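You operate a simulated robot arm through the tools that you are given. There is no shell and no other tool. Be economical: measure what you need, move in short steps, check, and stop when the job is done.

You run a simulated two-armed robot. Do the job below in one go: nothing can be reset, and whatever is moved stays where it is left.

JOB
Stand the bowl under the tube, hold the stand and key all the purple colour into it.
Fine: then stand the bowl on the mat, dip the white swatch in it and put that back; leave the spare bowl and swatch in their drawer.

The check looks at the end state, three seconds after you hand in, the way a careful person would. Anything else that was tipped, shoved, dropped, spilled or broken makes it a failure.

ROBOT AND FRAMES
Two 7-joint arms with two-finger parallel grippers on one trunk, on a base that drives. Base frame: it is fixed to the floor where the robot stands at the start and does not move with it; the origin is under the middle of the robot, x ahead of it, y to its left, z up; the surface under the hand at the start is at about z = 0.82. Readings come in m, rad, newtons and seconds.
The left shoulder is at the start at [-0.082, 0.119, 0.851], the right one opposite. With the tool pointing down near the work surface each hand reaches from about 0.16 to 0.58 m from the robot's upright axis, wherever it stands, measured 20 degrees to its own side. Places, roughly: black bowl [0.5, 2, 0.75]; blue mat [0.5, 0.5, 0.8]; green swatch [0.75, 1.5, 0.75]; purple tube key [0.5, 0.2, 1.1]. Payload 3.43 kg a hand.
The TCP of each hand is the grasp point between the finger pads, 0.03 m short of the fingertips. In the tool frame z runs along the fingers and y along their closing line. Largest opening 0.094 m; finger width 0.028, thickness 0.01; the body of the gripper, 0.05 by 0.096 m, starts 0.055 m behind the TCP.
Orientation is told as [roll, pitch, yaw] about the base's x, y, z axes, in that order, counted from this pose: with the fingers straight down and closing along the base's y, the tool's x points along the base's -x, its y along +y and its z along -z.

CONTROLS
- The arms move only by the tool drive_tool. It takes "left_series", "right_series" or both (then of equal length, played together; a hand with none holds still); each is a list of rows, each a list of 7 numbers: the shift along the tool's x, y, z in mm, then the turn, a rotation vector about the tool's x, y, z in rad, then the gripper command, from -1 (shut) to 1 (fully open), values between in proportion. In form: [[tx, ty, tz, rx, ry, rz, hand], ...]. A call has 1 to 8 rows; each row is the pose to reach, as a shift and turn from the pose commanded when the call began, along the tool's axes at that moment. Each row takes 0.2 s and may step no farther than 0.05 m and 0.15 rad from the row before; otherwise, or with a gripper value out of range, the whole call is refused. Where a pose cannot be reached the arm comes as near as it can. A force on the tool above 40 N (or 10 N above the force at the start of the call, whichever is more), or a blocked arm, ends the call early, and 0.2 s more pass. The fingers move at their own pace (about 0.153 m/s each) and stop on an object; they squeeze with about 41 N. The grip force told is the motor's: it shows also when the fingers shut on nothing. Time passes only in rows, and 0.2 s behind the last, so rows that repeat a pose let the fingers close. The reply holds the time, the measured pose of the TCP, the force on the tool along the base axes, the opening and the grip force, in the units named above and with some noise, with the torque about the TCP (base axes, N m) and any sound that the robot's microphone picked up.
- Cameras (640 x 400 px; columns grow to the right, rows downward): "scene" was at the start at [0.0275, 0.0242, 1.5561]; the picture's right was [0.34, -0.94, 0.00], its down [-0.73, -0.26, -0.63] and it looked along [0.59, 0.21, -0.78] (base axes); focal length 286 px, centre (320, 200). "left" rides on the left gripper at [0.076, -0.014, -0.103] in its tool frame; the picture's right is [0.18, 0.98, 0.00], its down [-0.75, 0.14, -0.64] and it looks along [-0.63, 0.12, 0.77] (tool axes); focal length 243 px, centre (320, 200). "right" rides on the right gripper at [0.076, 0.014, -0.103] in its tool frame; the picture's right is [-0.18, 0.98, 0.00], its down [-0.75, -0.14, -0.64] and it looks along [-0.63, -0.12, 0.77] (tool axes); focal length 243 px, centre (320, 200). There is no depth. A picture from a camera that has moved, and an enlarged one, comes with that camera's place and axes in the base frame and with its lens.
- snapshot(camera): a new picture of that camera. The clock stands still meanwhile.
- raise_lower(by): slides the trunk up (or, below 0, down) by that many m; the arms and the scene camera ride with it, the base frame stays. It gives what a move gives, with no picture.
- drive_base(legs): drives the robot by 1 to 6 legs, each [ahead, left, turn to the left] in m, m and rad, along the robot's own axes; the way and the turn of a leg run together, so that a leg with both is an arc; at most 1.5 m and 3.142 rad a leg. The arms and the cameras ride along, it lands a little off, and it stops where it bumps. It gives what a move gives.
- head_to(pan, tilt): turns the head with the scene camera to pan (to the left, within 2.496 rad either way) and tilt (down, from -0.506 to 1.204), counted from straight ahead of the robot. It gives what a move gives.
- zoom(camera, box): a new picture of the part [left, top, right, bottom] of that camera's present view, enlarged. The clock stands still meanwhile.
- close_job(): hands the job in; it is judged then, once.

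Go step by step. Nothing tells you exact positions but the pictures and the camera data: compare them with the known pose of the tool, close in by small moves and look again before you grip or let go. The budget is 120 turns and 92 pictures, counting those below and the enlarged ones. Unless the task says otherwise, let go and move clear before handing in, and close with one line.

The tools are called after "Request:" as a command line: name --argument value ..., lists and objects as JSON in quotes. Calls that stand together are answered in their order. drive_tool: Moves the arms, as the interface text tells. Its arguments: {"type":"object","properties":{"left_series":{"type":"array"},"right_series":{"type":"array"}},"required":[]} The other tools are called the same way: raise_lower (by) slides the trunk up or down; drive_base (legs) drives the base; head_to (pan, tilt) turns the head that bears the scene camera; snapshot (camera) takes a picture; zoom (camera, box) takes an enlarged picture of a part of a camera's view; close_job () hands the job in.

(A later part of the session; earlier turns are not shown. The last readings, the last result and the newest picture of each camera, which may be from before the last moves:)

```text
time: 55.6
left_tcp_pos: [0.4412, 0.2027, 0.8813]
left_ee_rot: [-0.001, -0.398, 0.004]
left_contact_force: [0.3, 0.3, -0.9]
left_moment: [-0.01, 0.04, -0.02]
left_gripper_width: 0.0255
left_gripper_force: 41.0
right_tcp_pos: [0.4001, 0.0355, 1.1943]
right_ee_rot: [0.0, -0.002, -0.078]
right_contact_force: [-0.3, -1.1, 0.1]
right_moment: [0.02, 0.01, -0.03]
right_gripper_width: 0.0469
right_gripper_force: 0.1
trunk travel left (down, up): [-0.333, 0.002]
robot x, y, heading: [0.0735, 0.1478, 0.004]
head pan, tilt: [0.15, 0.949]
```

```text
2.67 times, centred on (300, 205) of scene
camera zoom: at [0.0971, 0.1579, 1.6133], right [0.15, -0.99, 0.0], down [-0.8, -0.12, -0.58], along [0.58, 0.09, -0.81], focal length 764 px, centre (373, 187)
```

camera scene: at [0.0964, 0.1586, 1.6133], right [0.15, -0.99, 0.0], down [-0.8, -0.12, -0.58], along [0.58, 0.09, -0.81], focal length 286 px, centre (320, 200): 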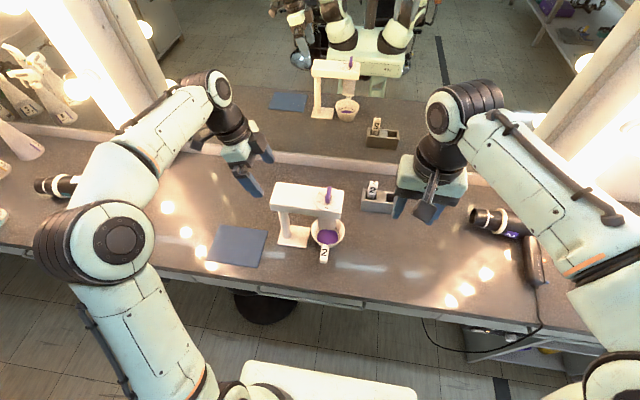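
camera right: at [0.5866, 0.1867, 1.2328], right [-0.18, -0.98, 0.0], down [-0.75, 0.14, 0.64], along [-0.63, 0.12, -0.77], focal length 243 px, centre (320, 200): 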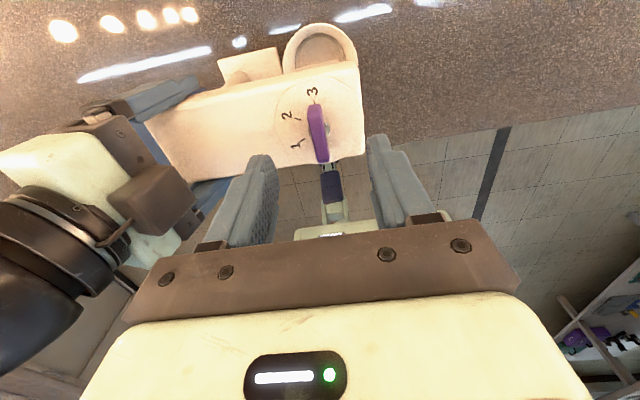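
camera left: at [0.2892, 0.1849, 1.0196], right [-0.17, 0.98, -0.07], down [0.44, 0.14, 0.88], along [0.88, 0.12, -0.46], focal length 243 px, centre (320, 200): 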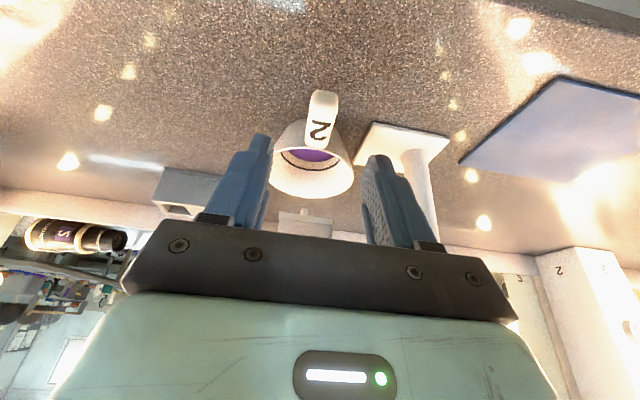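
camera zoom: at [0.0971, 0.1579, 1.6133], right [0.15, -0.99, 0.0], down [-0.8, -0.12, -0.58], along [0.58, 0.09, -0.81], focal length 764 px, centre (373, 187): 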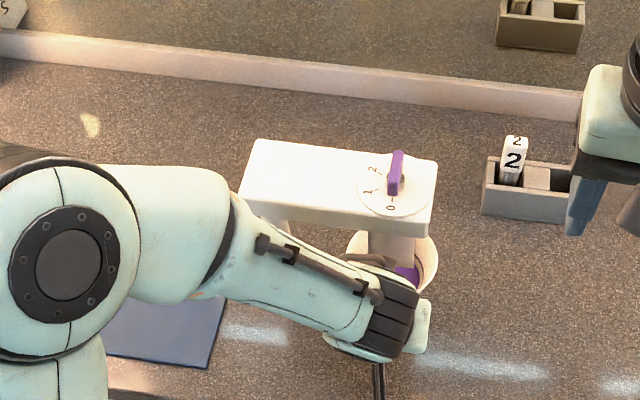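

Bowl lifted level. I'll draw it slowly straight back out from under the tube.

Request:
drive_tool --left_series '[[8, 0, -3.4, 0, 0, 0, -1], [21, 0, -8.8, 0, 0, 0, -1], [34, 0, -14.3, 0, 0, 0, -1], [47, 0, -19.8, 0, 0, 0, -1], [60, 0, -25.3, 0, 0, 0, -1], [73, 0, -30.8, 0, 0, 0, -1], [86, 0, -36.3, 0, 0, 0, -1], [98, 0, -41.4, 0, 0, 0, -1]]'

Request:
drive_tool --left_series '[[4, 6, -1.7, 0, 0, 0, -1], [6, 21, -2.5, 0, 0, 0, -1], [6, 38, -2.5, 0, 0, 0, -1], [6, 56, -2.5, 0, 0, 0, -1], [6, 74, -2.5, 0, 0, 0, -1], [6, 92, -2.5, 0, 0, 0, -1], [6, 110, -2.5, 0, 0, 0, -1], [6, 122, -2.5, 0, 0, 0, -1]]'

Request:
snapshot --camera "scene"

```text
time: 57.4
left_tcp_pos: [0.3413, 0.1979, 0.8815]
left_ee_rot: [0.0, -0.396, 0.004]
left_contact_force: [-0.3, 0.7, -0.8]
left_moment: [0.01, 0.07, 0.0]
left_gripper_width: 0.0254
left_gripper_force: 41.3
left hand out of reach, approached as far as the arm can: row 8
right_tcp_pos: [0.4008, 0.0354, 1.1948]
right_ee_rot: [0.0, 0.001, -0.079]
right_contact_force: [-0.5, 0.2, -0.4]
right_moment: [0.0, 0.0, 0.01]
right_gripper_width: 0.0474
right_gripper_force: 0.0
trunk travel left (down, up): [-0.333, 0.002]
robot x, y, heading: [0.0704, 0.1452, -0.0]
head pan, tilt: [0.15, 0.949]
```

```text
time: 59.2
left_tcp_pos: [0.3742, 0.3148, 0.8836]
left_ee_rot: [0.0, -0.4, 0.004]
left_contact_force: [-0.8, -0.4, -0.9]
left_moment: [-0.03, 0.06, -0.05]
left_gripper_width: 0.0256
left_gripper_force: 40.9
left hand out of reach, approached as far as the arm can: row 1, 2, 3, 4, 5, 6, 7, 8
right_tcp_pos: [0.3997, 0.0365, 1.1935]
right_ee_rot: [-0.001, 0.001, -0.079]
right_contact_force: [0.4, 0.3, -0.1]
right_moment: [-0.02, -0.04, -0.03]
right_gripper_width: 0.0472
right_gripper_force: 0.1
trunk travel left (down, up): [-0.333, 0.002]
robot x, y, heading: [0.0692, 0.1498, 0.003]
head pan, tilt: [0.15, 0.949]
```

```text
32 pictures are left
camera scene: at [0.0969, 0.158, 1.6133], right [0.15, -0.99, 0.0], down [-0.8, -0.12, -0.58], along [0.58, 0.09, -0.81], focal length 286 px, centre (320, 200)
```

scene: 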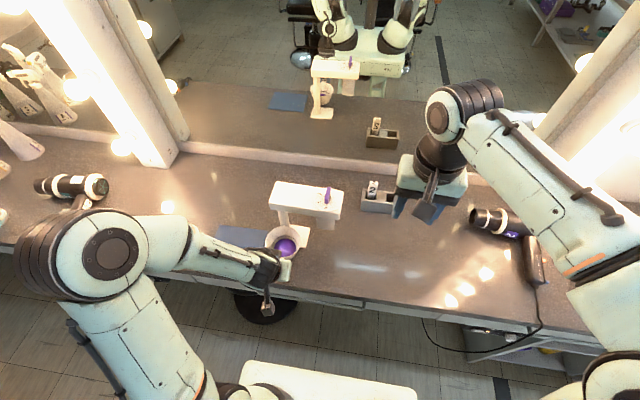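

The arm hit its inner reach limit, so the bowl is riding closer to the stand's post than planned. I'll check the gap.

Request:
zoom --camera "scene" --box '[220, 170, 360, 290]'

```text
3.33 times, centred on (290, 230) of scene
camera zoom: at [0.0969, 0.158, 1.6133], right [0.15, -0.99, 0.0], down [-0.8, -0.12, -0.58], along [0.58, 0.09, -0.81], focal length 954 px, centre (420, 100)
```

zoom: 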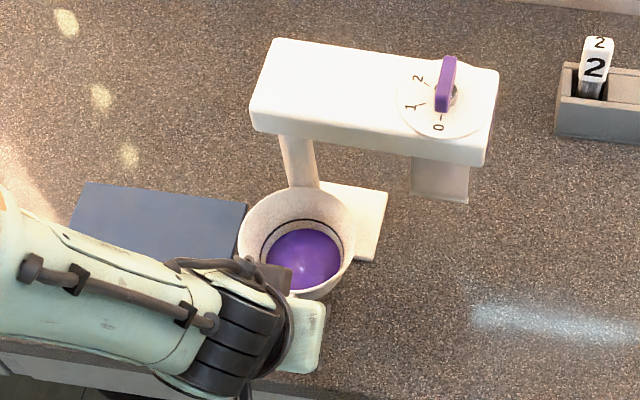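

The rim is very close to the post but untouched. I'll back the base up 8 cm, which draws the bowl straight away from the stand.

Request:
drive_base --legs '[[-0.04, 0, 0], [-0.04, 0, 0]]'

Request:
zoom --camera "scene" --box '[200, 130, 380, 270]'

```text
time: 60.5
left_tcp_pos: [0.2983, 0.3158, 0.8846]
left_ee_rot: [-0.001, -0.396, 0.002]
left_contact_force: [0.0, -0.3, -1.6]
left_moment: [-0.02, 0.06, 0.01]
left_gripper_width: 0.0254
left_gripper_force: 41.0
right_tcp_pos: [0.3256, 0.0343, 1.1944]
right_ee_rot: [0.0, 0.001, -0.08]
right_contact_force: [0.3, 0.3, 0.6]
right_moment: [0.0, 0.05, 0.0]
right_gripper_width: 0.047
right_gripper_force: 0.1
trunk travel left (down, up): [-0.333, 0.002]
robot x, y, heading: [-0.0124, 0.1481, -0.0]
head pan, tilt: [0.15, 0.949]
```

```text
2.86 times, centred on (290, 200) of scene
camera zoom: at [0.0221, 0.1578, 1.6138], right [0.15, -0.99, 0.0], down [-0.81, -0.12, -0.58], along [0.57, 0.09, -0.81], focal length 818 px, centre (406, 200)
```

zoom: 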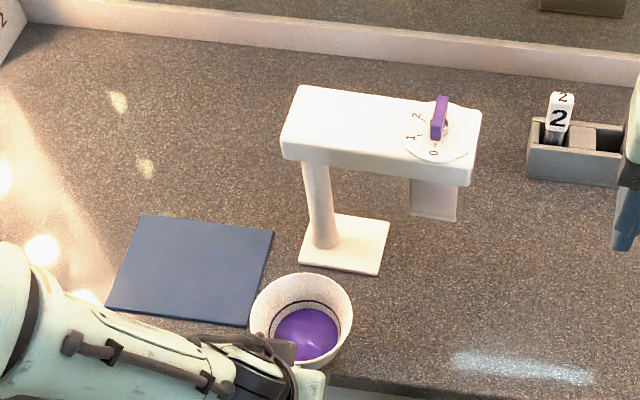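

The bowl is clear of the stand. The mat's centre is (0.45, 0.473); I'll move left first and read back the actual pose.

Request:
drive_tool --left_series '[[0, 8, 0, 0, 0, 0, -1], [0, 20, 0, 0, 0, 0, -1], [0, 35, 0, 0, 0, 0, -1], [0, 50, 0, 0, 0, 0, -1], [0, 65, 0, 0, 0, 0, -1], [0, 80, 0, 0, 0, 0, -1], [0, 95, 0, 0, 0, 0, -1], [0, 105, 0, 0, 0, 0, -1]]'

```text
time: 62.3
left_tcp_pos: [0.2958, 0.4205, 0.8845]
left_ee_rot: [-0.002, -0.398, 0.002]
left_contact_force: [0.0, -0.4, -1.0]
left_moment: [0.0, 0.06, -0.02]
left_gripper_width: 0.0252
left_gripper_force: 41.4
right_tcp_pos: [0.3223, 0.0354, 1.1935]
right_ee_rot: [0.0, 0.0, -0.079]
right_contact_force: [-1.1, -0.1, 0.5]
right_moment: [0.01, 0.0, 0.01]
right_gripper_width: 0.0472
right_gripper_force: 0.0
trunk travel left (down, up): [-0.333, 0.002]
robot x, y, heading: [-0.0099, 0.1472, -0.0]
head pan, tilt: [0.15, 0.949]
```

Pose tracks well. Now forward over the mat.

Request:
drive_tool --left_series '[[-9, 6, 3.8, 0, 0, 0, -1], [-22, 14, 9.3, 0, 0, 0, -1], [-36, 22, 15.2, 0, 0, 0, -1], [-50, 30, 21, 0, 0, 0, -1], [-63, 32, 26.5, 0, 0, 0, -1], [-73, 32, 30.7, 0, 0, 0, -1]]'

Request:
zoom --camera "scene" --box '[180, 150, 340, 270]'

```text
time: 63.7
left_tcp_pos: [0.3738, 0.4531, 0.8839]
left_ee_rot: [-0.002, -0.398, 0.004]
left_contact_force: [0.1, -0.6, -1.6]
left_moment: [-0.01, 0.04, 0.01]
left_gripper_width: 0.0255
left_gripper_force: 40.6
right_tcp_pos: [0.3236, 0.0365, 1.1929]
right_ee_rot: [0.0, 0.0, -0.079]
right_contact_force: [-0.3, -0.7, -0.9]
right_moment: [-0.01, -0.01, -0.01]
right_gripper_width: 0.0469
right_gripper_force: 0.1
trunk travel left (down, up): [-0.333, 0.002]
robot x, y, heading: [-0.0089, 0.1473, 0.0]
head pan, tilt: [0.15, 0.949]
```

```text
3.33 times, centred on (260, 210) of scene
camera zoom: at [0.0188, 0.1578, 1.6133], right [0.15, -0.99, 0.0], down [-0.8, -0.12, -0.58], along [0.58, 0.09, -0.81], focal length 954 px, centre (520, 167)
```

zoom: 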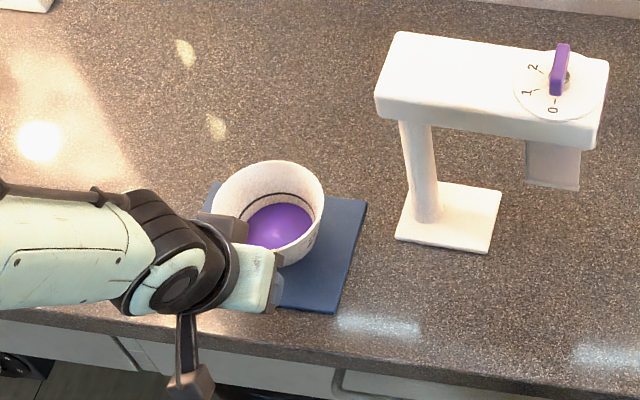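

Bowl centre (0.453, 0.457) is over the mat. I'll lower gently until it meets the mat.

Request:
drive_tool --left_series '[[2, 0, 4.6, 0, 0, 0, -1], [4, 0, 9.2, 0, 0, 0, -1], [5.5, 0, 13, 0, 0, 0, -1], [6.6, 0, 15.6, 0, 0, 0, -1]]'

```text
time: 64.7
left_tcp_pos: [0.3746, 0.4518, 0.8684]
left_ee_rot: [-0.001, -0.398, 0.003]
left_contact_force: [-1.3, 0.5, -0.8]
left_moment: [0.01, 0.04, -0.02]
left_gripper_width: 0.0255
left_gripper_force: 41.1
right_tcp_pos: [0.3237, 0.0356, 1.1938]
right_ee_rot: [0.0, 0.001, -0.08]
right_contact_force: [-0.4, 0.0, 1.1]
right_moment: [-0.02, 0.01, 0.02]
right_gripper_width: 0.0471
right_gripper_force: 0.1
trunk travel left (down, up): [-0.333, 0.002]
robot x, y, heading: [-0.0079, 0.1478, -0.003]
head pan, tilt: [0.15, 0.949]
```

Request:
drive_tool --left_series '[[0.4, 0, 1, 0, 0, 0, -1], [0.8, 0, 2, 0, 0, 0, -1], [1.2, 0, 3, 0, 0, 0, -1]]'

```text
time: 65.5
left_tcp_pos: [0.3747, 0.4534, 0.866]
left_ee_rot: [-0.002, -0.402, 0.004]
left_contact_force: [-4.8, 0.5, 10.6]
left_moment: [0.08, -0.56, 0.1]
left_gripper_width: 0.0253
left_gripper_force: 41.2
right_tcp_pos: [0.3218, 0.0345, 1.1937]
right_ee_rot: [0.0, -0.001, -0.078]
right_contact_force: [0.2, -0.6, 0.0]
right_moment: [0.01, -0.01, 0.01]
right_gripper_width: 0.0473
right_gripper_force: 0.2
trunk travel left (down, up): [-0.333, 0.002]
robot x, y, heading: [-0.0077, 0.1468, 0.001]
head pan, tilt: [0.15, 0.949]
```

The bowl met the mat (10 N). I'll relax 2 mm, open, and back straight out.

Request:
drive_tool --left_series '[[-0.7, 0, -1.8, 0, 0, 0, -1], [-0.7, 0, -1.8, 0, 0, 0, -0.3], [-0.7, 0, -1.8, 0, 0, 0, 0.2], [-0.7, 0, -1.8, 0, 0, 0, 0.2], [-0.7, 0, -25, 0, 0, 0, 0.2], [-0.7, 0, -60, 0, 0, 0, 0.2], [0, 0, -100, 0, 0, 0, 0.2]]'

Request:
drive_tool --left_series '[[0, 25, -40, 0, 0.1, 0, 0.2], [0, 60, -75, 0, 0.2, 0, 0.2], [0, 95, -110, 0, 0.3, 0, 0.2], [0, 130, -140, 0, 0.4, 0, 0.2], [0, 165, -140, 0, 0.4, 0, 0.2], [0, 195, -140, 0, 0.4, 0, 0.2]]'

Request:
snapshot --camera "scene"

```text
time: 67.1
left_tcp_pos: [0.3349, 0.4527, 0.9565]
left_ee_rot: [-0.001, -0.399, 0.004]
left_contact_force: [0.6, 0.0, -0.1]
left_moment: [0.03, 0.01, -0.01]
left_gripper_width: 0.0565
left_gripper_force: 0.1
right_tcp_pos: [0.3219, 0.0356, 1.1931]
right_ee_rot: [0.0, -0.001, -0.078]
right_contact_force: [-1.6, -0.5, -0.1]
right_moment: [0.02, 0.01, -0.02]
right_gripper_width: 0.0473
right_gripper_force: 0.1
trunk travel left (down, up): [-0.333, 0.002]
robot x, y, heading: [-0.0074, 0.1499, 0.007]
head pan, tilt: [0.15, 0.949]
```

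```text
time: 68.5
left_tcp_pos: [0.2792, 0.6485, 1.0878]
left_ee_rot: [-0.002, 0.004, 0.001]
left_contact_force: [0.7, 0.8, 0.2]
left_moment: [-0.04, -0.01, 0.03]
left_gripper_width: 0.0564
left_gripper_force: 0.1
right_tcp_pos: [0.3232, 0.0371, 1.1938]
right_ee_rot: [-0.001, 0.0, -0.079]
right_contact_force: [0.4, 0.4, 0.1]
right_moment: [0.0, 0.04, -0.02]
right_gripper_width: 0.0468
right_gripper_force: 0.1
trunk travel left (down, up): [-0.333, 0.002]
robot x, y, heading: [-0.0098, 0.1467, 0.005]
head pan, tilt: [0.15, 0.949]
```

```text
28 pictures are left
camera scene: at [0.0187, 0.1583, 1.6133], right [0.15, -0.99, 0.0], down [-0.8, -0.12, -0.58], along [0.58, 0.09, -0.81], focal length 286 px, centre (320, 200)
```

scene: 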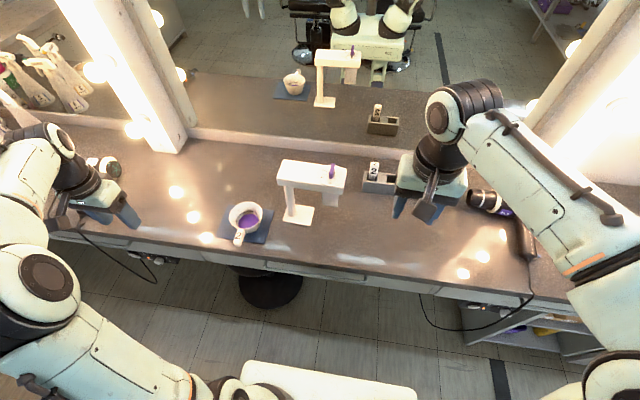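

The bowl stands on the mat. Triangulating, the swatch handle is at about (0.668, 0.080, 0.898), out of reach from here, so I'll drive right and forward, then look.

Request:
drive_base --legs '[[0, -0.11, 0], [0.13, 0, 0]]'

Request:
head_to --pan 0.1 --tilt 0.85

Request:
drive_tool --right_series '[[-30, 20, 20, 0, 0, -0.08, 0], [-60, 40, 40, 0, 0, -0.08, 0], [-90, 60, 60, 0, 0, -0.08, 0]]'

Request:
snapshot --camera "right"

Request:
snapshot --camera "scene"

```text
time: 71.0
left_tcp_pos: [0.4099, 0.5366, 1.0862]
left_ee_rot: [-0.003, 0.001, 0.002]
left_contact_force: [0.0, -0.3, 0.6]
left_moment: [0.0, 0.03, 0.0]
left_gripper_width: 0.0565
left_gripper_force: 0.1
right_tcp_pos: [0.4515, -0.0753, 1.1934]
right_ee_rot: [0.0, -0.001, -0.077]
right_contact_force: [-0.3, -0.2, -0.3]
right_moment: [0.04, -0.01, 0.01]
right_gripper_width: 0.0469
right_gripper_force: 0.1
trunk travel left (down, up): [-0.333, 0.002]
robot x, y, heading: [0.1224, 0.0383, -0.001]
head pan, tilt: [0.15, 0.949]
```

```text
time: 71.7
left_tcp_pos: [0.4114, 0.5372, 1.0864]
left_ee_rot: [0.0, 0.003, 0.003]
left_contact_force: [0.5, 0.2, 0.2]
left_moment: [0.0, 0.01, 0.01]
left_gripper_width: 0.0563
left_gripper_force: 0.0
right_tcp_pos: [0.4522, -0.074, 1.1941]
right_ee_rot: [0.0, 0.0, -0.079]
right_contact_force: [0.2, 0.7, 0.1]
right_moment: [0.01, -0.04, -0.02]
right_gripper_width: 0.0471
right_gripper_force: 0.2
trunk travel left (down, up): [-0.333, 0.002]
robot x, y, heading: [0.1248, 0.0393, 0.002]
head pan, tilt: [0.099, 0.85]
```

```text
time: 72.5
left_tcp_pos: [0.4117, 0.5377, 1.086]
left_ee_rot: [-0.003, 0.003, 0.004]
left_contact_force: [0.4, 0.3, -0.1]
left_moment: [-0.03, 0.02, -0.01]
left_gripper_width: 0.0563
left_gripper_force: 0.1
right_tcp_pos: [0.5508, -0.0206, 1.1331]
right_ee_rot: [0.001, 0.0, 0.001]
right_contact_force: [0.2, 0.3, -0.3]
right_moment: [-0.01, 0.01, -0.01]
right_gripper_width: 0.0471
right_gripper_force: 0.1
trunk travel left (down, up): [-0.333, 0.002]
robot x, y, heading: [0.1197, 0.0346, 0.003]
head pan, tilt: [0.099, 0.85]
```

```text
27 pictures are left
camera right: at [0.4733, -0.0063, 1.2351], right [0.18, 0.98, 0.0], down [0.75, -0.14, 0.64], along [0.63, -0.12, -0.77], focal length 243 px, centre (320, 200)
```

right: 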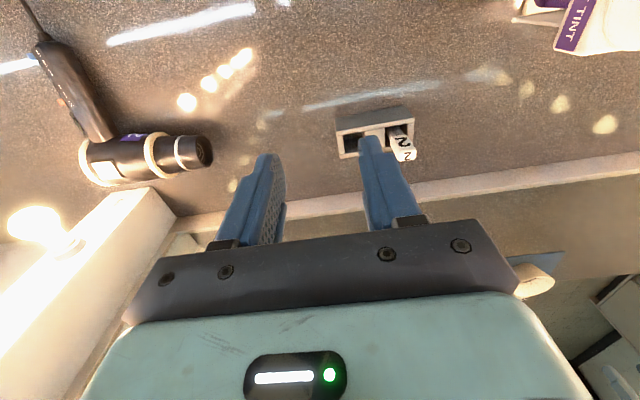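

```text
26 pictures are left
camera scene: at [0.1561, 0.0453, 1.6208], right [0.1, -0.99, 0.0], down [-0.75, -0.08, -0.66], along [0.66, 0.07, -0.75], focal length 286 px, centre (320, 200)
```

scene: 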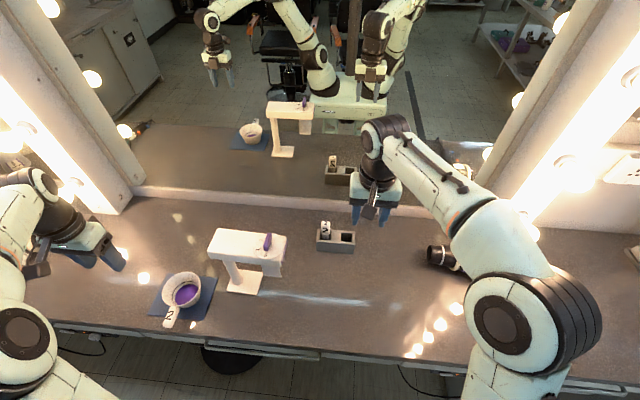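

The second view agrees: handle at (0.668, 0.082, 0.898), holder square to my axes. I'll move above the swatch.

Request:
drive_tool --right_series '[[-25, 22, 20, 0, 0, 0, 0], [-50, 44, 40, 0, 0, 0, 0], [-75, 66, 65, 0, 0, 0, 0], [-100, 88, 90, 0, 0, 0, 0], [-117, 102.5, 120, 0, 0, 0, 0], [-117, 102.5, 150, 0, 0, 0, 0]]'

Request:
snapshot --camera "right"

```text
time: 73.9
left_tcp_pos: [0.4093, 0.5373, 1.0879]
left_ee_rot: [0.0, 0.001, 0.002]
left_contact_force: [0.4, 0.1, -0.3]
left_moment: [-0.02, -0.01, 0.0]
left_gripper_width: 0.0566
left_gripper_force: 0.0
right_tcp_pos: [0.6628, 0.0796, 0.9845]
right_ee_rot: [0.0, -0.001, -0.001]
right_contact_force: [-0.3, 0.3, 0.2]
right_moment: [-0.01, 0.02, 0.02]
right_gripper_width: 0.0469
right_gripper_force: 0.0
trunk travel left (down, up): [-0.333, 0.002]
robot x, y, heading: [0.1234, 0.0383, 0.003]
head pan, tilt: [0.099, 0.85]
```

```text
25 pictures are left
camera right: at [0.5867, 0.0939, 1.0869], right [0.18, 0.98, 0.0], down [0.75, -0.14, 0.64], along [0.63, -0.12, -0.77], focal length 243 px, centre (320, 200)
```

right: 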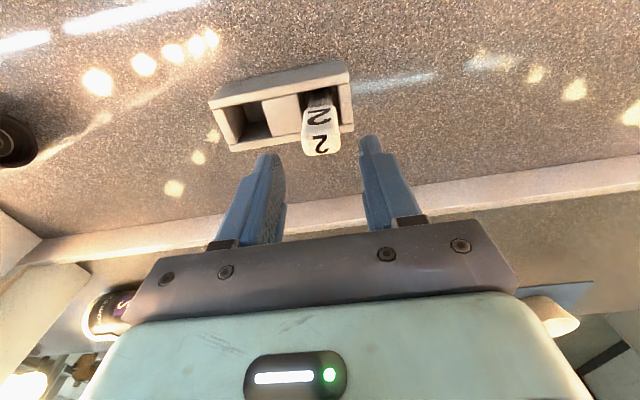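

Alignment in y is right. I'll descend part-way with a 5 mm forward correction and look again.

Request:
drive_tool --right_series '[[-3, 0, 20, 0, 0, 0, 0], [-5, 0, 40, 0, 0, 0, 0], [-5, 0, 52, 0, 0, 0, 0]]'

Request:
zoom --camera "right" --box '[200, 60, 440, 240]'

Request:
zoom --camera "scene" --box '[280, 160, 420, 270]'

```text
time: 74.7
left_tcp_pos: [0.4109, 0.5373, 1.0875]
left_ee_rot: [-0.002, 0.0, 0.005]
left_contact_force: [0.6, 0.7, -0.6]
left_moment: [0.01, 0.03, 0.0]
left_gripper_width: 0.0565
left_gripper_force: 0.1
right_tcp_pos: [0.67, 0.0803, 0.9303]
right_ee_rot: [0.001, -0.001, 0.001]
right_contact_force: [-0.2, 0.8, -0.3]
right_moment: [0.0, 0.01, -0.01]
right_gripper_width: 0.047
right_gripper_force: 0.1
trunk travel left (down, up): [-0.333, 0.002]
robot x, y, heading: [0.1202, 0.0385, 0.006]
head pan, tilt: [0.099, 0.85]
```

```text
2.22 times, centred on (320, 150) of right
camera zoom: at [0.5923, 0.0952, 1.0341], right [0.18, 0.98, 0.0], down [0.75, -0.14, 0.64], along [0.63, -0.12, -0.77], focal length 539 px, centre (320, 311)
```

zoom: 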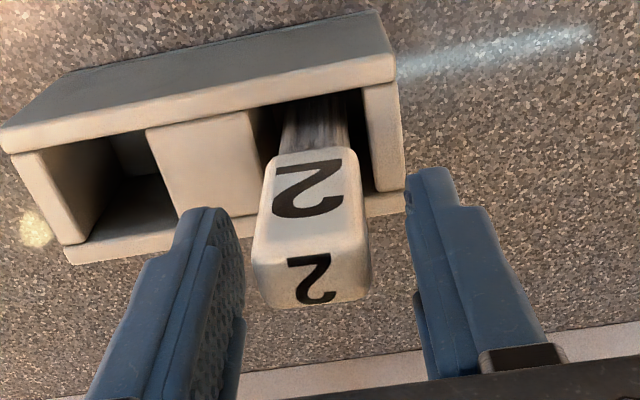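

```text
3.64 times, centred on (350, 215) of scene
camera zoom: at [0.155, 0.0446, 1.6208], right [0.1, -0.99, 0.0], down [-0.75, -0.08, -0.66], along [0.66, 0.07, -0.75], focal length 1041 px, centre (211, 146)
```

zoom: 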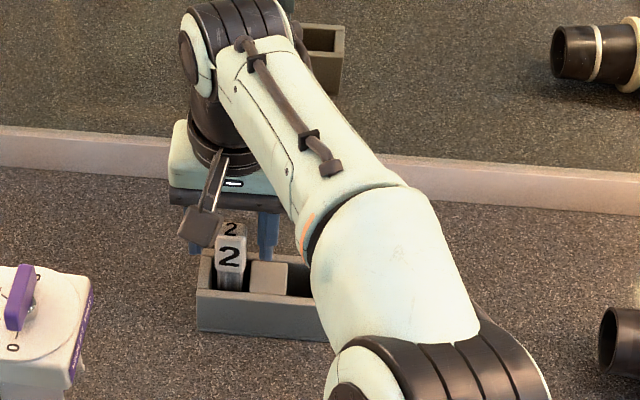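

The handle is about 2 mm right of centre; I'll correct, descend 22 mm, and close.

Request:
drive_tool --right_series '[[-2, -2, 10, 0, 0, 0, 0], [-2, -2, 22, 0, 0, 0, 0], [-2, -2, 22, 0, 0, 0, -0.4], [-2, -2, 22, 0, 0, 0, -1], [-2, -2, 22, 0, 0, 0, -1]]'

Request:
zoom --camera "right" --box '[200, 60, 440, 240]'

```text
time: 75.9
left_tcp_pos: [0.4114, 0.5372, 1.0876]
left_ee_rot: [0.0, 0.002, 0.003]
left_contact_force: [-1.3, 0.1, 0.4]
left_moment: [0.0, 0.04, 0.04]
left_gripper_width: 0.0566
left_gripper_force: 0.2
right_tcp_pos: [0.6708, 0.0791, 0.911]
right_ee_rot: [0.0, 0.002, 0.0]
right_contact_force: [-0.4, -0.5, -0.5]
right_moment: [-0.02, -0.02, 0.01]
right_gripper_width: 0.0283
right_gripper_force: 41.0
trunk travel left (down, up): [-0.333, 0.002]
robot x, y, heading: [0.1218, 0.036, -0.001]
head pan, tilt: [0.099, 0.85]
```

```text
2.22 times, centred on (320, 150) of right
camera zoom: at [0.5944, 0.0933, 1.0126], right [0.18, 0.98, 0.0], down [0.75, -0.14, 0.64], along [0.63, -0.12, -0.77], focal length 539 px, centre (320, 311)
```

zoom: 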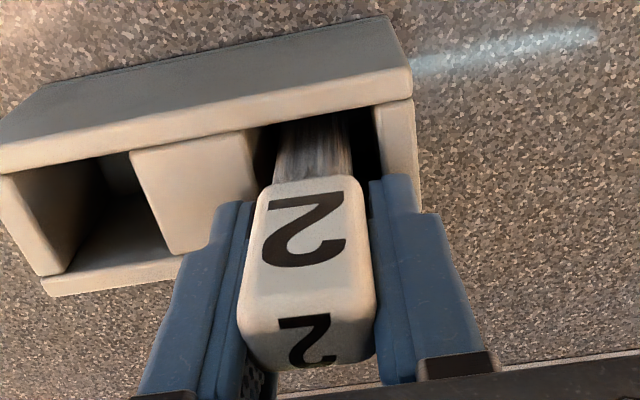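

The swatch is gripped squarely. I'll lift it straight up 120 mm and look at it.

Request:
drive_tool --right_series '[[0, 0, -15, 0, 0, 0, -1], [0, 0, -30, 0, 0, 0, -1], [0, 0, -50, 0, 0, 0, -1], [0, 0, -75, 0, 0, 0, -1], [0, 0, -100, 0, 0, 0, -1], [0, 0, -120, 0, 0, 0, -1]]'

Request:
snapshot --camera "right"

Request:
zoom --camera "scene" --box '[260, 90, 440, 270]'

```text
time: 77.3
left_tcp_pos: [0.4121, 0.5373, 1.0873]
left_ee_rot: [-0.002, 0.003, 0.004]
left_contact_force: [-0.1, 0.6, -0.1]
left_moment: [0.01, 0.01, -0.01]
left_gripper_width: 0.0564
left_gripper_force: 0.0
right_tcp_pos: [0.6629, 0.0766, 1.0191]
right_ee_rot: [0.0, 0.001, -0.001]
right_contact_force: [1.0, 0.5, -0.1]
right_moment: [0.02, -0.05, -0.01]
right_gripper_width: 0.028
right_gripper_force: 40.5
right hand out of reach, approached as far as the arm can: row 5, 6
trunk travel left (down, up): [-0.333, 0.002]
robot x, y, heading: [0.1226, 0.0393, 0.001]
head pan, tilt: [0.099, 0.85]
```

```text
21 pictures are left
camera right: at [0.587, 0.0915, 1.1207], right [0.18, 0.98, 0.0], down [0.75, -0.14, 0.64], along [0.63, -0.12, -0.77], focal length 243 px, centre (320, 200)
```

right: 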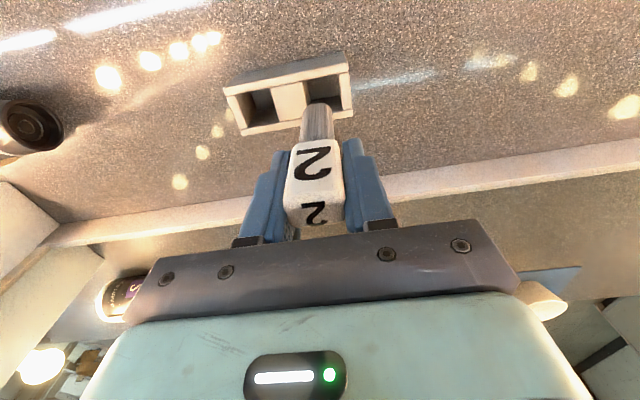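

```text
2.22 times, centred on (350, 180) of scene
camera zoom: at [0.1552, 0.0446, 1.6208], right [0.1, -0.99, 0.0], down [-0.75, -0.08, -0.66], along [0.66, 0.07, -0.75], focal length 636 px, centre (253, 244)
```

zoom: 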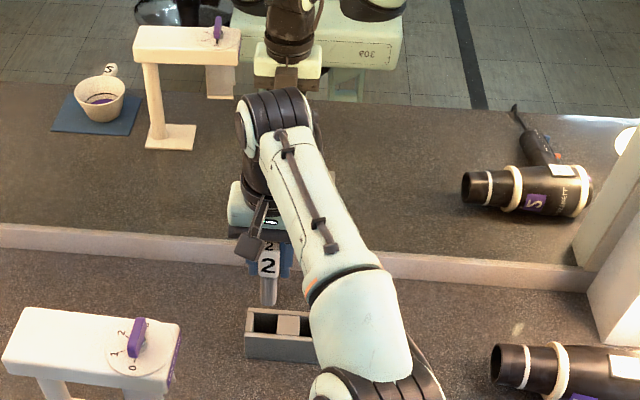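

The swatch is out (its lower end about 95 mm below my grip point). I'll draw it back in front of the stand, and pull the left hand in for the drive.

Request:
drive_tool --right_series '[[20, -15, 0, 0, 0, 0, -1], [60, -30, 0, 0, 0, 0, -1], [105, -50, 0, 0, 0, 0, -1], [150, -60, 0, 0, 0, 0, -1], [195, -60, -10, 0, 0, 0, -1], [240, -60, -20, 0, 0, 0, -1], [285, -60, -30, 0, 0, 0, -1], [320, -60, -40, 0, 0, 0, -1]]' --left_series '[[5, -10, -5, 0, 0, 0, 0.2], [10, -20, -10, 0, 0, 0, 0.2], [15, -30, -15, 0, 0, 0, 0.2], [20, -45, -20, 0, 0, 0, 0.2], [25, -60, -25, 0, 0, 0, 0.2], [30, -80, -30, 0, 0, 0, 0.2], [35, -100, -35, 0, 0, 0, 0.2], [40, -120, -40, 0, 0, 0, 0.2]]'

Request:
drive_base --legs '[[-0.1, 0, 0], [0, 0.26, 0]]'

Request:
head_to --pan 0.2 --tilt 0.95

Request:
snapshot --camera "scene"

```text
time: 79.1
left_tcp_pos: [0.3703, 0.417, 1.1282]
left_ee_rot: [-0.001, 0.001, 0.003]
left_contact_force: [0.0, 0.3, -0.2]
left_moment: [0.02, 0.0, -0.02]
left_gripper_width: 0.0564
left_gripper_force: 0.1
right_tcp_pos: [0.3442, 0.0149, 1.0575]
right_ee_rot: [-0.001, -0.002, 0.0]
right_contact_force: [0.4, 0.5, -1.1]
right_moment: [0.04, -0.04, 0.04]
right_gripper_width: 0.028
right_gripper_force: 40.8
trunk travel left (down, up): [-0.333, 0.002]
robot x, y, heading: [0.122, 0.0364, 0.004]
head pan, tilt: [0.099, 0.85]
```

```text
time: 82.8
left_tcp_pos: [0.2697, 0.6769, 1.1271]
left_ee_rot: [0.002, 0.003, 0.003]
left_contact_force: [-0.1, -0.1, 0.3]
left_moment: [-0.02, -0.02, -0.02]
left_gripper_width: 0.0565
left_gripper_force: 0.0
right_tcp_pos: [0.2439, 0.2754, 1.0581]
right_ee_rot: [-0.001, 0.0, 0.001]
right_contact_force: [0.0, 0.8, 0.0]
right_moment: [0.0, 0.01, 0.0]
right_gripper_width: 0.0282
right_gripper_force: 41.6
trunk travel left (down, up): [-0.333, 0.002]
robot x, y, heading: [0.0168, 0.2998, 0.002]
head pan, tilt: [0.099, 0.85]
```

```text
time: 83.4
left_tcp_pos: [0.2705, 0.6776, 1.1281]
left_ee_rot: [0.0, -0.001, 0.004]
left_contact_force: [0.2, 0.2, 1.0]
left_moment: [-0.02, 0.02, 0.0]
left_gripper_width: 0.0564
left_gripper_force: 0.2
right_tcp_pos: [0.2438, 0.276, 1.0583]
right_ee_rot: [0.001, -0.001, 0.0]
right_contact_force: [-1.0, 0.5, -0.1]
right_moment: [-0.01, -0.02, -0.01]
right_gripper_width: 0.0279
right_gripper_force: 40.6
trunk travel left (down, up): [-0.333, 0.002]
robot x, y, heading: [0.02, 0.2973, -0.0]
head pan, tilt: [0.201, 0.949]
```

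```text
19 pictures are left
camera scene: at [0.047, 0.3116, 1.6133], right [0.2, -0.98, 0.0], down [-0.8, -0.16, -0.58], along [0.57, 0.12, -0.81], focal length 286 px, centre (320, 200)
```

scene: 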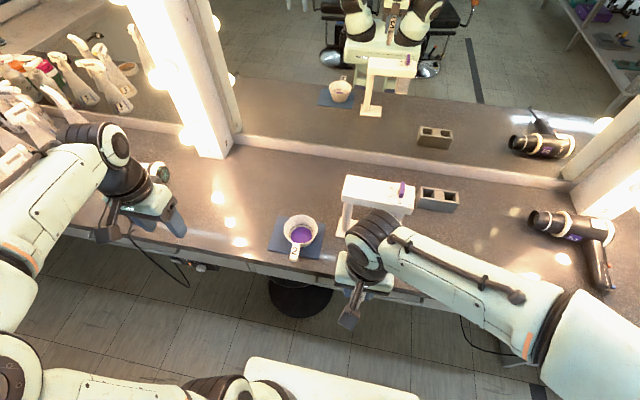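

The bowl stands at about (0.455, 0.458) on the mat; the stand and empty holder are untouched. I'll bring the swatch over the bowl, keeping it well above the rim.

Request:
drive_tool --right_series '[[0, 40, 0, 0, 0, 0, -1], [-10, 80, 0, 0, 0, 0, -1], [-25, 120, 0, 0, 0, 0, -1], [-55, 155, 0, 0, 0, 0, -1], [-90, 178, 0, 0, 0, 0, -1], [-130, 181, 0, 0, 0, 0, -1], [-165, 181, 0, 0, 0, 0, -1], [-185, 181, 0, 0, 0, 0, -1]]'

Request:
snapshot --camera "right"

Request:
zoom --camera "scene" --box '[220, 140, 400, 280]'

```text
time: 85.2
left_tcp_pos: [0.2699, 0.6781, 1.1277]
left_ee_rot: [-0.002, 0.002, 0.003]
left_contact_force: [0.8, 0.2, 0.4]
left_moment: [0.01, 0.01, 0.02]
left_gripper_width: 0.0563
left_gripper_force: 0.0
right_tcp_pos: [0.4284, 0.4564, 1.0579]
right_ee_rot: [0.001, -0.001, -0.001]
right_contact_force: [0.7, 0.1, -0.9]
right_moment: [0.01, -0.04, 0.02]
right_gripper_width: 0.0279
right_gripper_force: 40.6
trunk travel left (down, up): [-0.333, 0.002]
robot x, y, heading: [0.0242, 0.2991, 0.0]
head pan, tilt: [0.201, 0.949]
```

```text
18 pictures are left
camera right: at [0.3523, 0.4708, 1.1607], right [0.18, 0.98, 0.0], down [0.75, -0.14, 0.64], along [0.63, -0.12, -0.77], focal length 243 px, centre (320, 200)
```

right: 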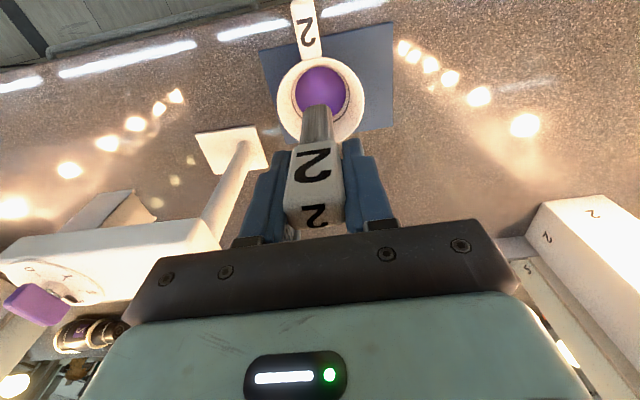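

```text
2.86 times, centred on (310, 210) of scene
camera zoom: at [0.0474, 0.3117, 1.6133], right [0.2, -0.98, 0.0], down [-0.8, -0.16, -0.58], along [0.57, 0.12, -0.81], focal length 818 px, centre (349, 171)
```

zoom: 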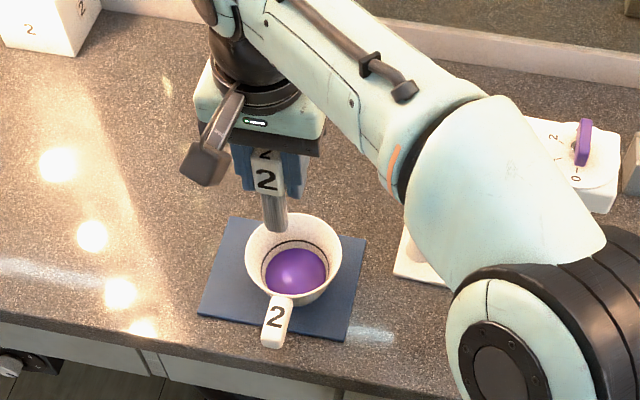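

The bowl's centre is about (0.444, 0.455), so the swatch needs 17 mm more forward. Then I lower it until its end is just above the liquid and look.

Request:
drive_tool --right_series '[[-10, 0, 0, 0, 0, 0, -1], [-17, -1, 0, 0, 0, 0, -1], [-17, -1, 30, 0, 0, 0, -1], [-17, -1, 60, 0, 0, 0, -1], [-17, -1, 85, 0, 0, 0, -1], [-17, -1, 100, 0, 0, 0, -1]]'

Request:
snapshot --camera "right"

Request:
zoom --camera "scene" --box '[240, 160, 380, 270]'

```text
time: 86.6
left_tcp_pos: [0.2711, 0.6772, 1.1264]
left_ee_rot: [0.0, 0.001, 0.005]
left_contact_force: [0.0, 0.2, -0.3]
left_moment: [0.0, -0.02, 0.0]
left_gripper_width: 0.0563
left_gripper_force: 0.0
right_tcp_pos: [0.4458, 0.4558, 0.9584]
right_ee_rot: [-0.001, 0.0, -0.001]
right_contact_force: [0.4, -0.7, -0.2]
right_moment: [-0.01, -0.01, 0.0]
right_gripper_width: 0.0281
right_gripper_force: 40.6
trunk travel left (down, up): [-0.333, 0.002]
robot x, y, heading: [0.0206, 0.2956, 0.003]
head pan, tilt: [0.201, 0.949]
```

```text
16 pictures are left
camera right: at [0.3685, 0.4703, 1.0602], right [0.18, 0.98, 0.0], down [0.75, -0.14, 0.64], along [0.63, -0.12, -0.77], focal length 243 px, centre (320, 200)
```

right: 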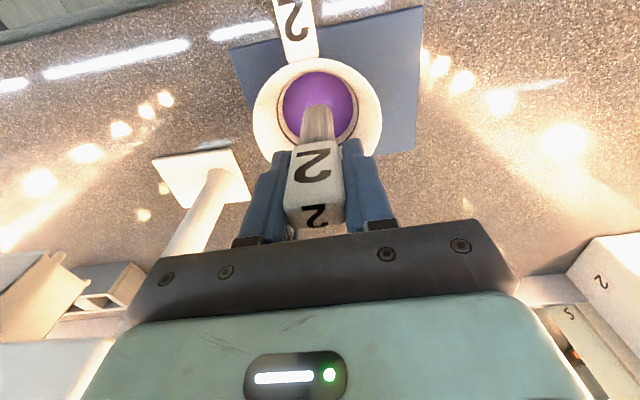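

```text
3.64 times, centred on (310, 215) of scene
camera zoom: at [0.0471, 0.3116, 1.6133], right [0.2, -0.98, 0.0], down [-0.8, -0.16, -0.58], along [0.57, 0.12, -0.81], focal length 1041 px, centre (356, 146)
```

zoom: 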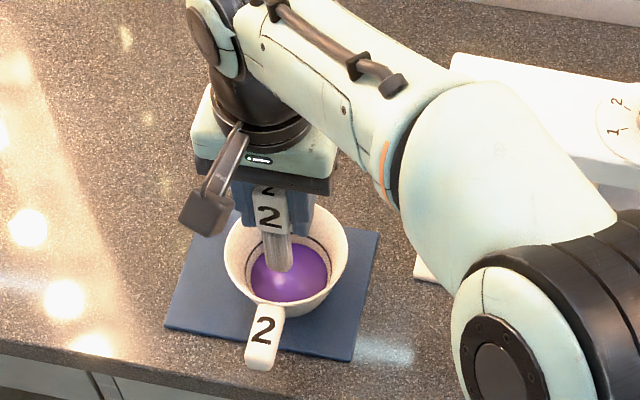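

It's centred over the liquid. I'll lower slowly, watching for force.

Request:
drive_tool --right_series '[[0, 0, 8, 0, 0, 0, -1], [0, 0, 16, 0, 0, 0, -1], [0, 0, 22, 0, 0, 0, -1], [0, 0, 26, 0, 0, 0, -1]]'

Request:
zoom --camera "scene" --box '[260, 180, 350, 260]'

```text
time: 87.6
left_tcp_pos: [0.2701, 0.6772, 1.1268]
left_ee_rot: [0.0, 0.001, 0.004]
left_contact_force: [-0.1, 0.2, -0.2]
left_moment: [-0.04, -0.05, -0.04]
left_gripper_width: 0.0565
left_gripper_force: 0.1
right_tcp_pos: [0.4454, 0.4558, 0.9324]
right_ee_rot: [-0.001, 0.0, -0.002]
right_contact_force: [0.6, -0.8, -0.2]
right_moment: [-0.02, -0.01, -0.04]
right_gripper_width: 0.0282
right_gripper_force: 40.6
trunk travel left (down, up): [-0.333, 0.002]
robot x, y, heading: [0.0189, 0.2991, 0.006]
head pan, tilt: [0.201, 0.949]
```

```text
5.00 times, centred on (305, 220) of scene
camera zoom: at [0.047, 0.3116, 1.6133], right [0.2, -0.98, 0.0], down [-0.8, -0.16, -0.58], along [0.57, 0.12, -0.81], focal length 1432 px, centre (395, 100)
```

zoom: 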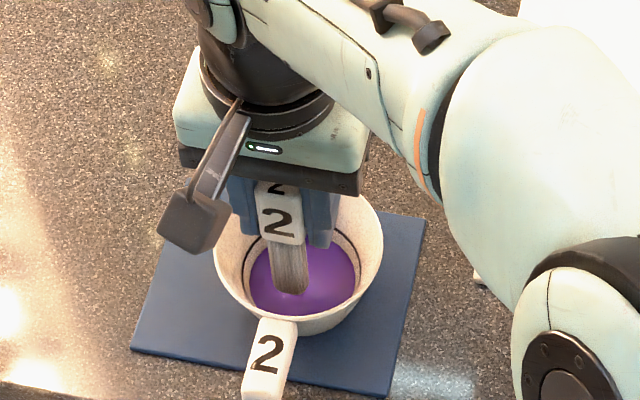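

No contact force yet; a bit deeper in small steps.

Request:
drive_tool --right_series '[[0, 0, 3, 0, 0, 0, -1], [0, 0, 5, 0, 0, 0, -1], [0, 0, 7, 0, 0, 0, -1], [0, 0, 8, 0, 0, 0, -1]]'

Request:
zoom --camera "right" --box '[220, 20, 420, 180]'

```text
time: 88.6
left_tcp_pos: [0.2697, 0.6776, 1.1265]
left_ee_rot: [0.0, 0.003, 0.003]
left_contact_force: [-0.3, 0.0, -0.4]
left_moment: [-0.02, 0.0, 0.0]
left_gripper_width: 0.0565
left_gripper_force: 0.0
right_tcp_pos: [0.445, 0.4553, 0.9255]
right_ee_rot: [0.0, -0.001, 0.002]
right_contact_force: [-0.8, 0.6, -0.1]
right_moment: [0.01, 0.04, -0.03]
right_gripper_width: 0.0279
right_gripper_force: 40.8
trunk travel left (down, up): [-0.333, 0.002]
robot x, y, heading: [0.0186, 0.2968, 0.006]
head pan, tilt: [0.201, 0.949]
```

```text
2.50 times, centred on (320, 100) of right
camera zoom: at [0.368, 0.4708, 1.0269], right [0.18, 0.98, 0.0], down [0.75, -0.14, 0.64], along [0.63, -0.12, -0.77], focal length 606 px, centre (320, 450)
```

zoom: 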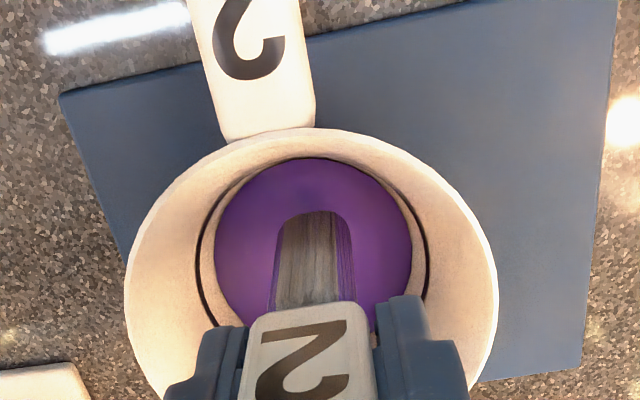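

It seems to be at or in the surface, still no bottom contact. I'll go down in 2 mm steps until I feel the bowl, at most 8 mm.

Request:
drive_tool --right_series '[[0, 0, 2, 0, 0, 0, -1], [0, 0, 4, 0, 0, 0, -1], [0, 0, 5.5, 0, 0, 0, -1], [0, 0, 5.5, 0, 0, 0, -1]]'

Request:
zoom --camera "scene" --box '[270, 190, 340, 250]'

```text
time: 89.6
left_tcp_pos: [0.2698, 0.6779, 1.1269]
left_ee_rot: [0.0, 0.002, 0.002]
left_contact_force: [-0.1, -0.1, 0.1]
left_moment: [-0.01, -0.01, -0.02]
left_gripper_width: 0.0563
left_gripper_force: 0.1
right_tcp_pos: [0.4454, 0.4576, 0.9191]
right_ee_rot: [0.001, 0.001, 0.001]
right_contact_force: [-0.3, -0.4, 0.0]
right_moment: [0.0, -0.02, 0.05]
right_gripper_width: 0.0279
right_gripper_force: 41.3
trunk travel left (down, up): [-0.333, 0.002]
robot x, y, heading: [0.0213, 0.2994, 0.008]
head pan, tilt: [0.201, 0.949]
```

```text
6.67 times, centred on (305, 220) of scene
camera zoom: at [0.047, 0.3116, 1.6133], right [0.2, -0.98, 0.0], down [-0.8, -0.16, -0.58], along [0.57, 0.12, -0.81], focal length 1909 px, centre (420, 67)
```

zoom: 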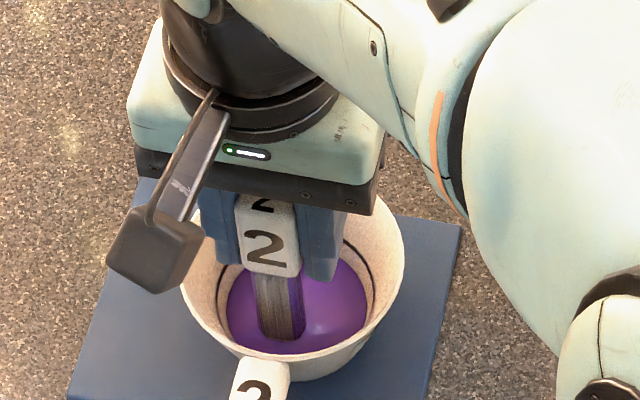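

Purple is soaking up the swatch's side. I'll go 2 mm more, hold about a second, then lift slightly and inspect.

Request:
drive_tool --right_series '[[0, 0, 2, 0, 0, 0, -1], [0, 0, 2, 0, 0, 0, -1], [0, 0, 2, 0, 0, 0, -1], [0, 0, 2, 0, 0, 0, -1], [0, 0, 2, 0, 0, 0, -1], [0, 0, -10, 0, 0, 0, -1], [0, 0, -25, 0, 0, 0, -1], [0, 0, -35, 0, 0, 0, -1]]'

Request:
zoom --camera "scene" --box '[260, 180, 350, 260]'

Request:
zoom --camera "right" --box '[220, 20, 420, 180]'

```text
time: 91.4
left_tcp_pos: [0.2713, 0.6786, 1.1282]
left_ee_rot: [0.0, 0.002, 0.004]
left_contact_force: [0.0, 0.2, 0.1]
left_moment: [0.05, 0.0, -0.03]
left_gripper_width: 0.0562
left_gripper_force: 0.3
right_tcp_pos: [0.445, 0.4577, 0.955]
right_ee_rot: [0.001, 0.0, 0.001]
right_contact_force: [-0.7, 0.2, -0.8]
right_moment: [-0.04, 0.03, 0.03]
right_gripper_width: 0.0284
right_gripper_force: 41.2
trunk travel left (down, up): [-0.333, 0.002]
robot x, y, heading: [0.016, 0.2971, 0.003]
head pan, tilt: [0.201, 0.949]
```

```text
5.00 times, centred on (305, 220) of scene
camera zoom: at [0.047, 0.3115, 1.6133], right [0.2, -0.98, 0.0], down [-0.8, -0.16, -0.58], along [0.57, 0.12, -0.81], focal length 1432 px, centre (395, 100)
```

zoom: 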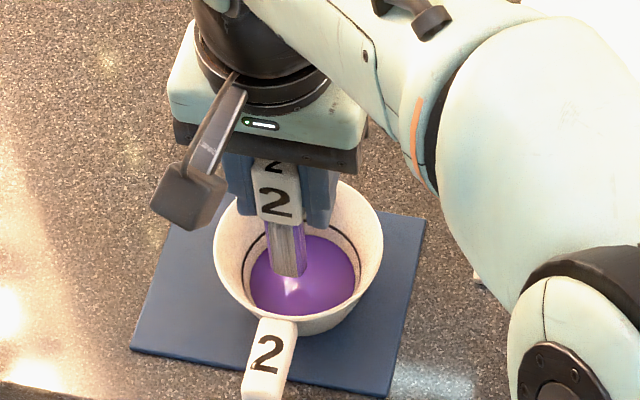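

```text
2.50 times, centred on (320, 100) of right
camera zoom: at [0.3681, 0.4705, 1.0568], right [0.18, 0.98, 0.0], down [0.75, -0.14, 0.64], along [0.63, -0.12, -0.77], focal length 606 px, centre (320, 450)
```

zoom: 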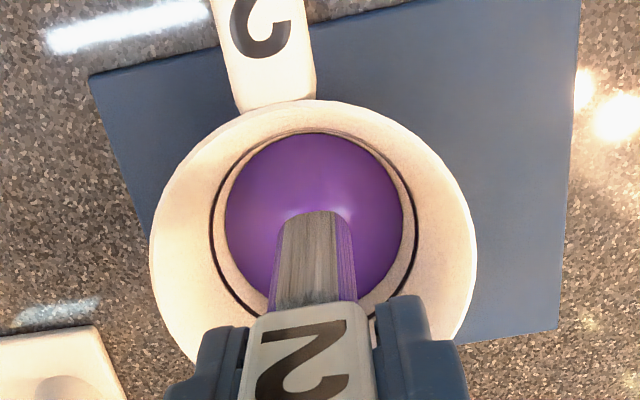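

The sides turned purple but the front face still looks grey, so it isn't fully coloured. I'll dip again, deeper until slight bottom contact, and hold longer.

Request:
drive_tool --right_series '[[0, 0, 15, 0, 0, 0, -1], [0, 0, 30, 0, 0, 0, -1], [0, 0, 37, 0, 0, 0, -1], [0, 0, 39, 0, 0, 0, -1], [0, 0, 41, 0, 0, 0, -1], [0, 0, 43, 0, 0, 0, -1]]'

```text
time: 92.8
left_tcp_pos: [0.2686, 0.6766, 1.1282]
left_ee_rot: [-0.001, 0.002, 0.004]
left_contact_force: [0.6, -1.0, 0.9]
left_moment: [0.0, -0.02, 0.01]
left_gripper_width: 0.0561
left_gripper_force: 0.1
right_tcp_pos: [0.4442, 0.4576, 0.9123]
right_ee_rot: [0.002, -0.001, 0.001]
right_contact_force: [-1.0, -0.6, 10.8]
right_moment: [-0.06, 0.2, -0.01]
right_gripper_width: 0.028
right_gripper_force: 40.7
trunk travel left (down, up): [-0.333, 0.002]
robot x, y, heading: [0.0212, 0.2995, 0.001]
head pan, tilt: [0.201, 0.949]
```

Bottom felt. I'll ease up 2 mm, hold in the tint for over a second, then lift and look.

Request:
drive_tool --right_series '[[0, 0, -2, 0, 0, 0, -1], [0, 0, -2, 0, 0, 0, -1], [0, 0, -2, 0, 0, 0, -1], [0, 0, -2, 0, 0, 0, -1], [0, 0, -2, 0, 0, 0, -1], [0, 0, -2, 0, 0, 0, -1], [0, 0, -2, 0, 0, 0, -1]]'

Request:
drive_tool --right_series '[[0, 0, -8, 0, 0, 0, -1], [0, 0, -16, 0, 0, 0, -1], [0, 0, -24, 0, 0, 0, -1], [0, 0, -34, 0, 0, 0, -1], [0, 0, -50, 0, 0, 0, -1], [0, 0, -70, 0, 0, 0, -1], [0, 0, -70, 0, 0, 0, -1], [0, 0, -70, 0, 0, 0, -1]]'

Request:
zoom --camera "scene" --box '[260, 180, 350, 260]'

```text
time: 94.4
left_tcp_pos: [0.2699, 0.6772, 1.1285]
left_ee_rot: [-0.001, 0.002, 0.003]
left_contact_force: [-0.2, 0.2, 0.4]
left_moment: [0.01, 0.02, -0.01]
left_gripper_width: 0.0561
left_gripper_force: 0.1
right_tcp_pos: [0.4445, 0.4558, 0.9129]
right_ee_rot: [0.001, 0.0, -0.002]
right_contact_force: [1.0, 0.7, 5.5]
right_moment: [0.02, 0.02, -0.01]
right_gripper_width: 0.0282
right_gripper_force: 40.5
trunk travel left (down, up): [-0.333, 0.002]
robot x, y, heading: [0.0232, 0.2994, 0.002]
head pan, tilt: [0.201, 0.949]
```

```text
time: 96.2
left_tcp_pos: [0.2694, 0.6775, 1.126]
left_ee_rot: [0.0, 0.002, 0.004]
left_contact_force: [0.2, 0.0, -0.2]
left_moment: [0.0, 0.01, 0.02]
left_gripper_width: 0.0565
left_gripper_force: 0.0
right_tcp_pos: [0.4457, 0.4562, 0.9846]
right_ee_rot: [0.001, 0.0, 0.003]
right_contact_force: [0.3, -0.3, -0.1]
right_moment: [0.02, 0.01, 0.0]
right_gripper_width: 0.0282
right_gripper_force: 41.3
trunk travel left (down, up): [-0.333, 0.002]
robot x, y, heading: [0.0197, 0.2991, 0.001]
head pan, tilt: [0.201, 0.949]
```

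```text
5.00 times, centred on (305, 220) of scene
camera zoom: at [0.047, 0.3115, 1.6133], right [0.2, -0.98, 0.0], down [-0.8, -0.16, -0.58], along [0.57, 0.12, -0.81], focal length 1432 px, centre (395, 100)
```

zoom: 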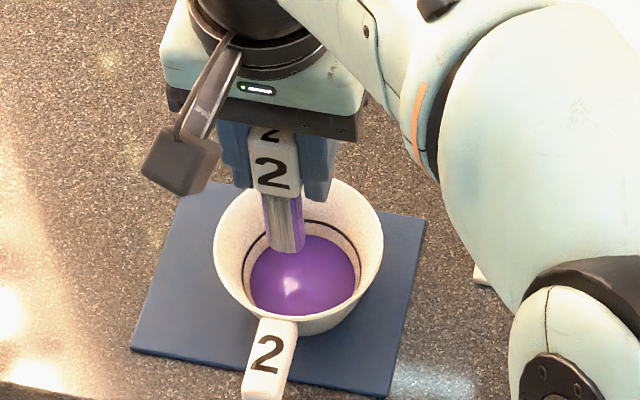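

Let me look closely at the swatch once.

Request:
zoom --camera "scene" --box '[285, 198, 325, 234]'

```text
11.11 times, centred on (305, 216) of scene
camera zoom: at [0.047, 0.3115, 1.6133], right [0.2, -0.98, 0.0], down [-0.8, -0.16, -0.58], along [0.57, 0.12, -0.81], focal length 3182 px, centre (487, 22)
```

zoom: 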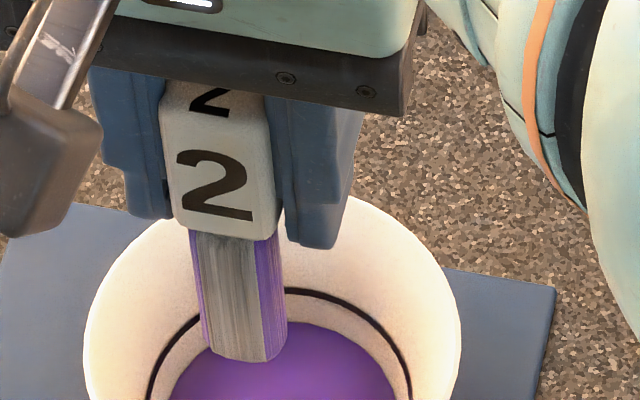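

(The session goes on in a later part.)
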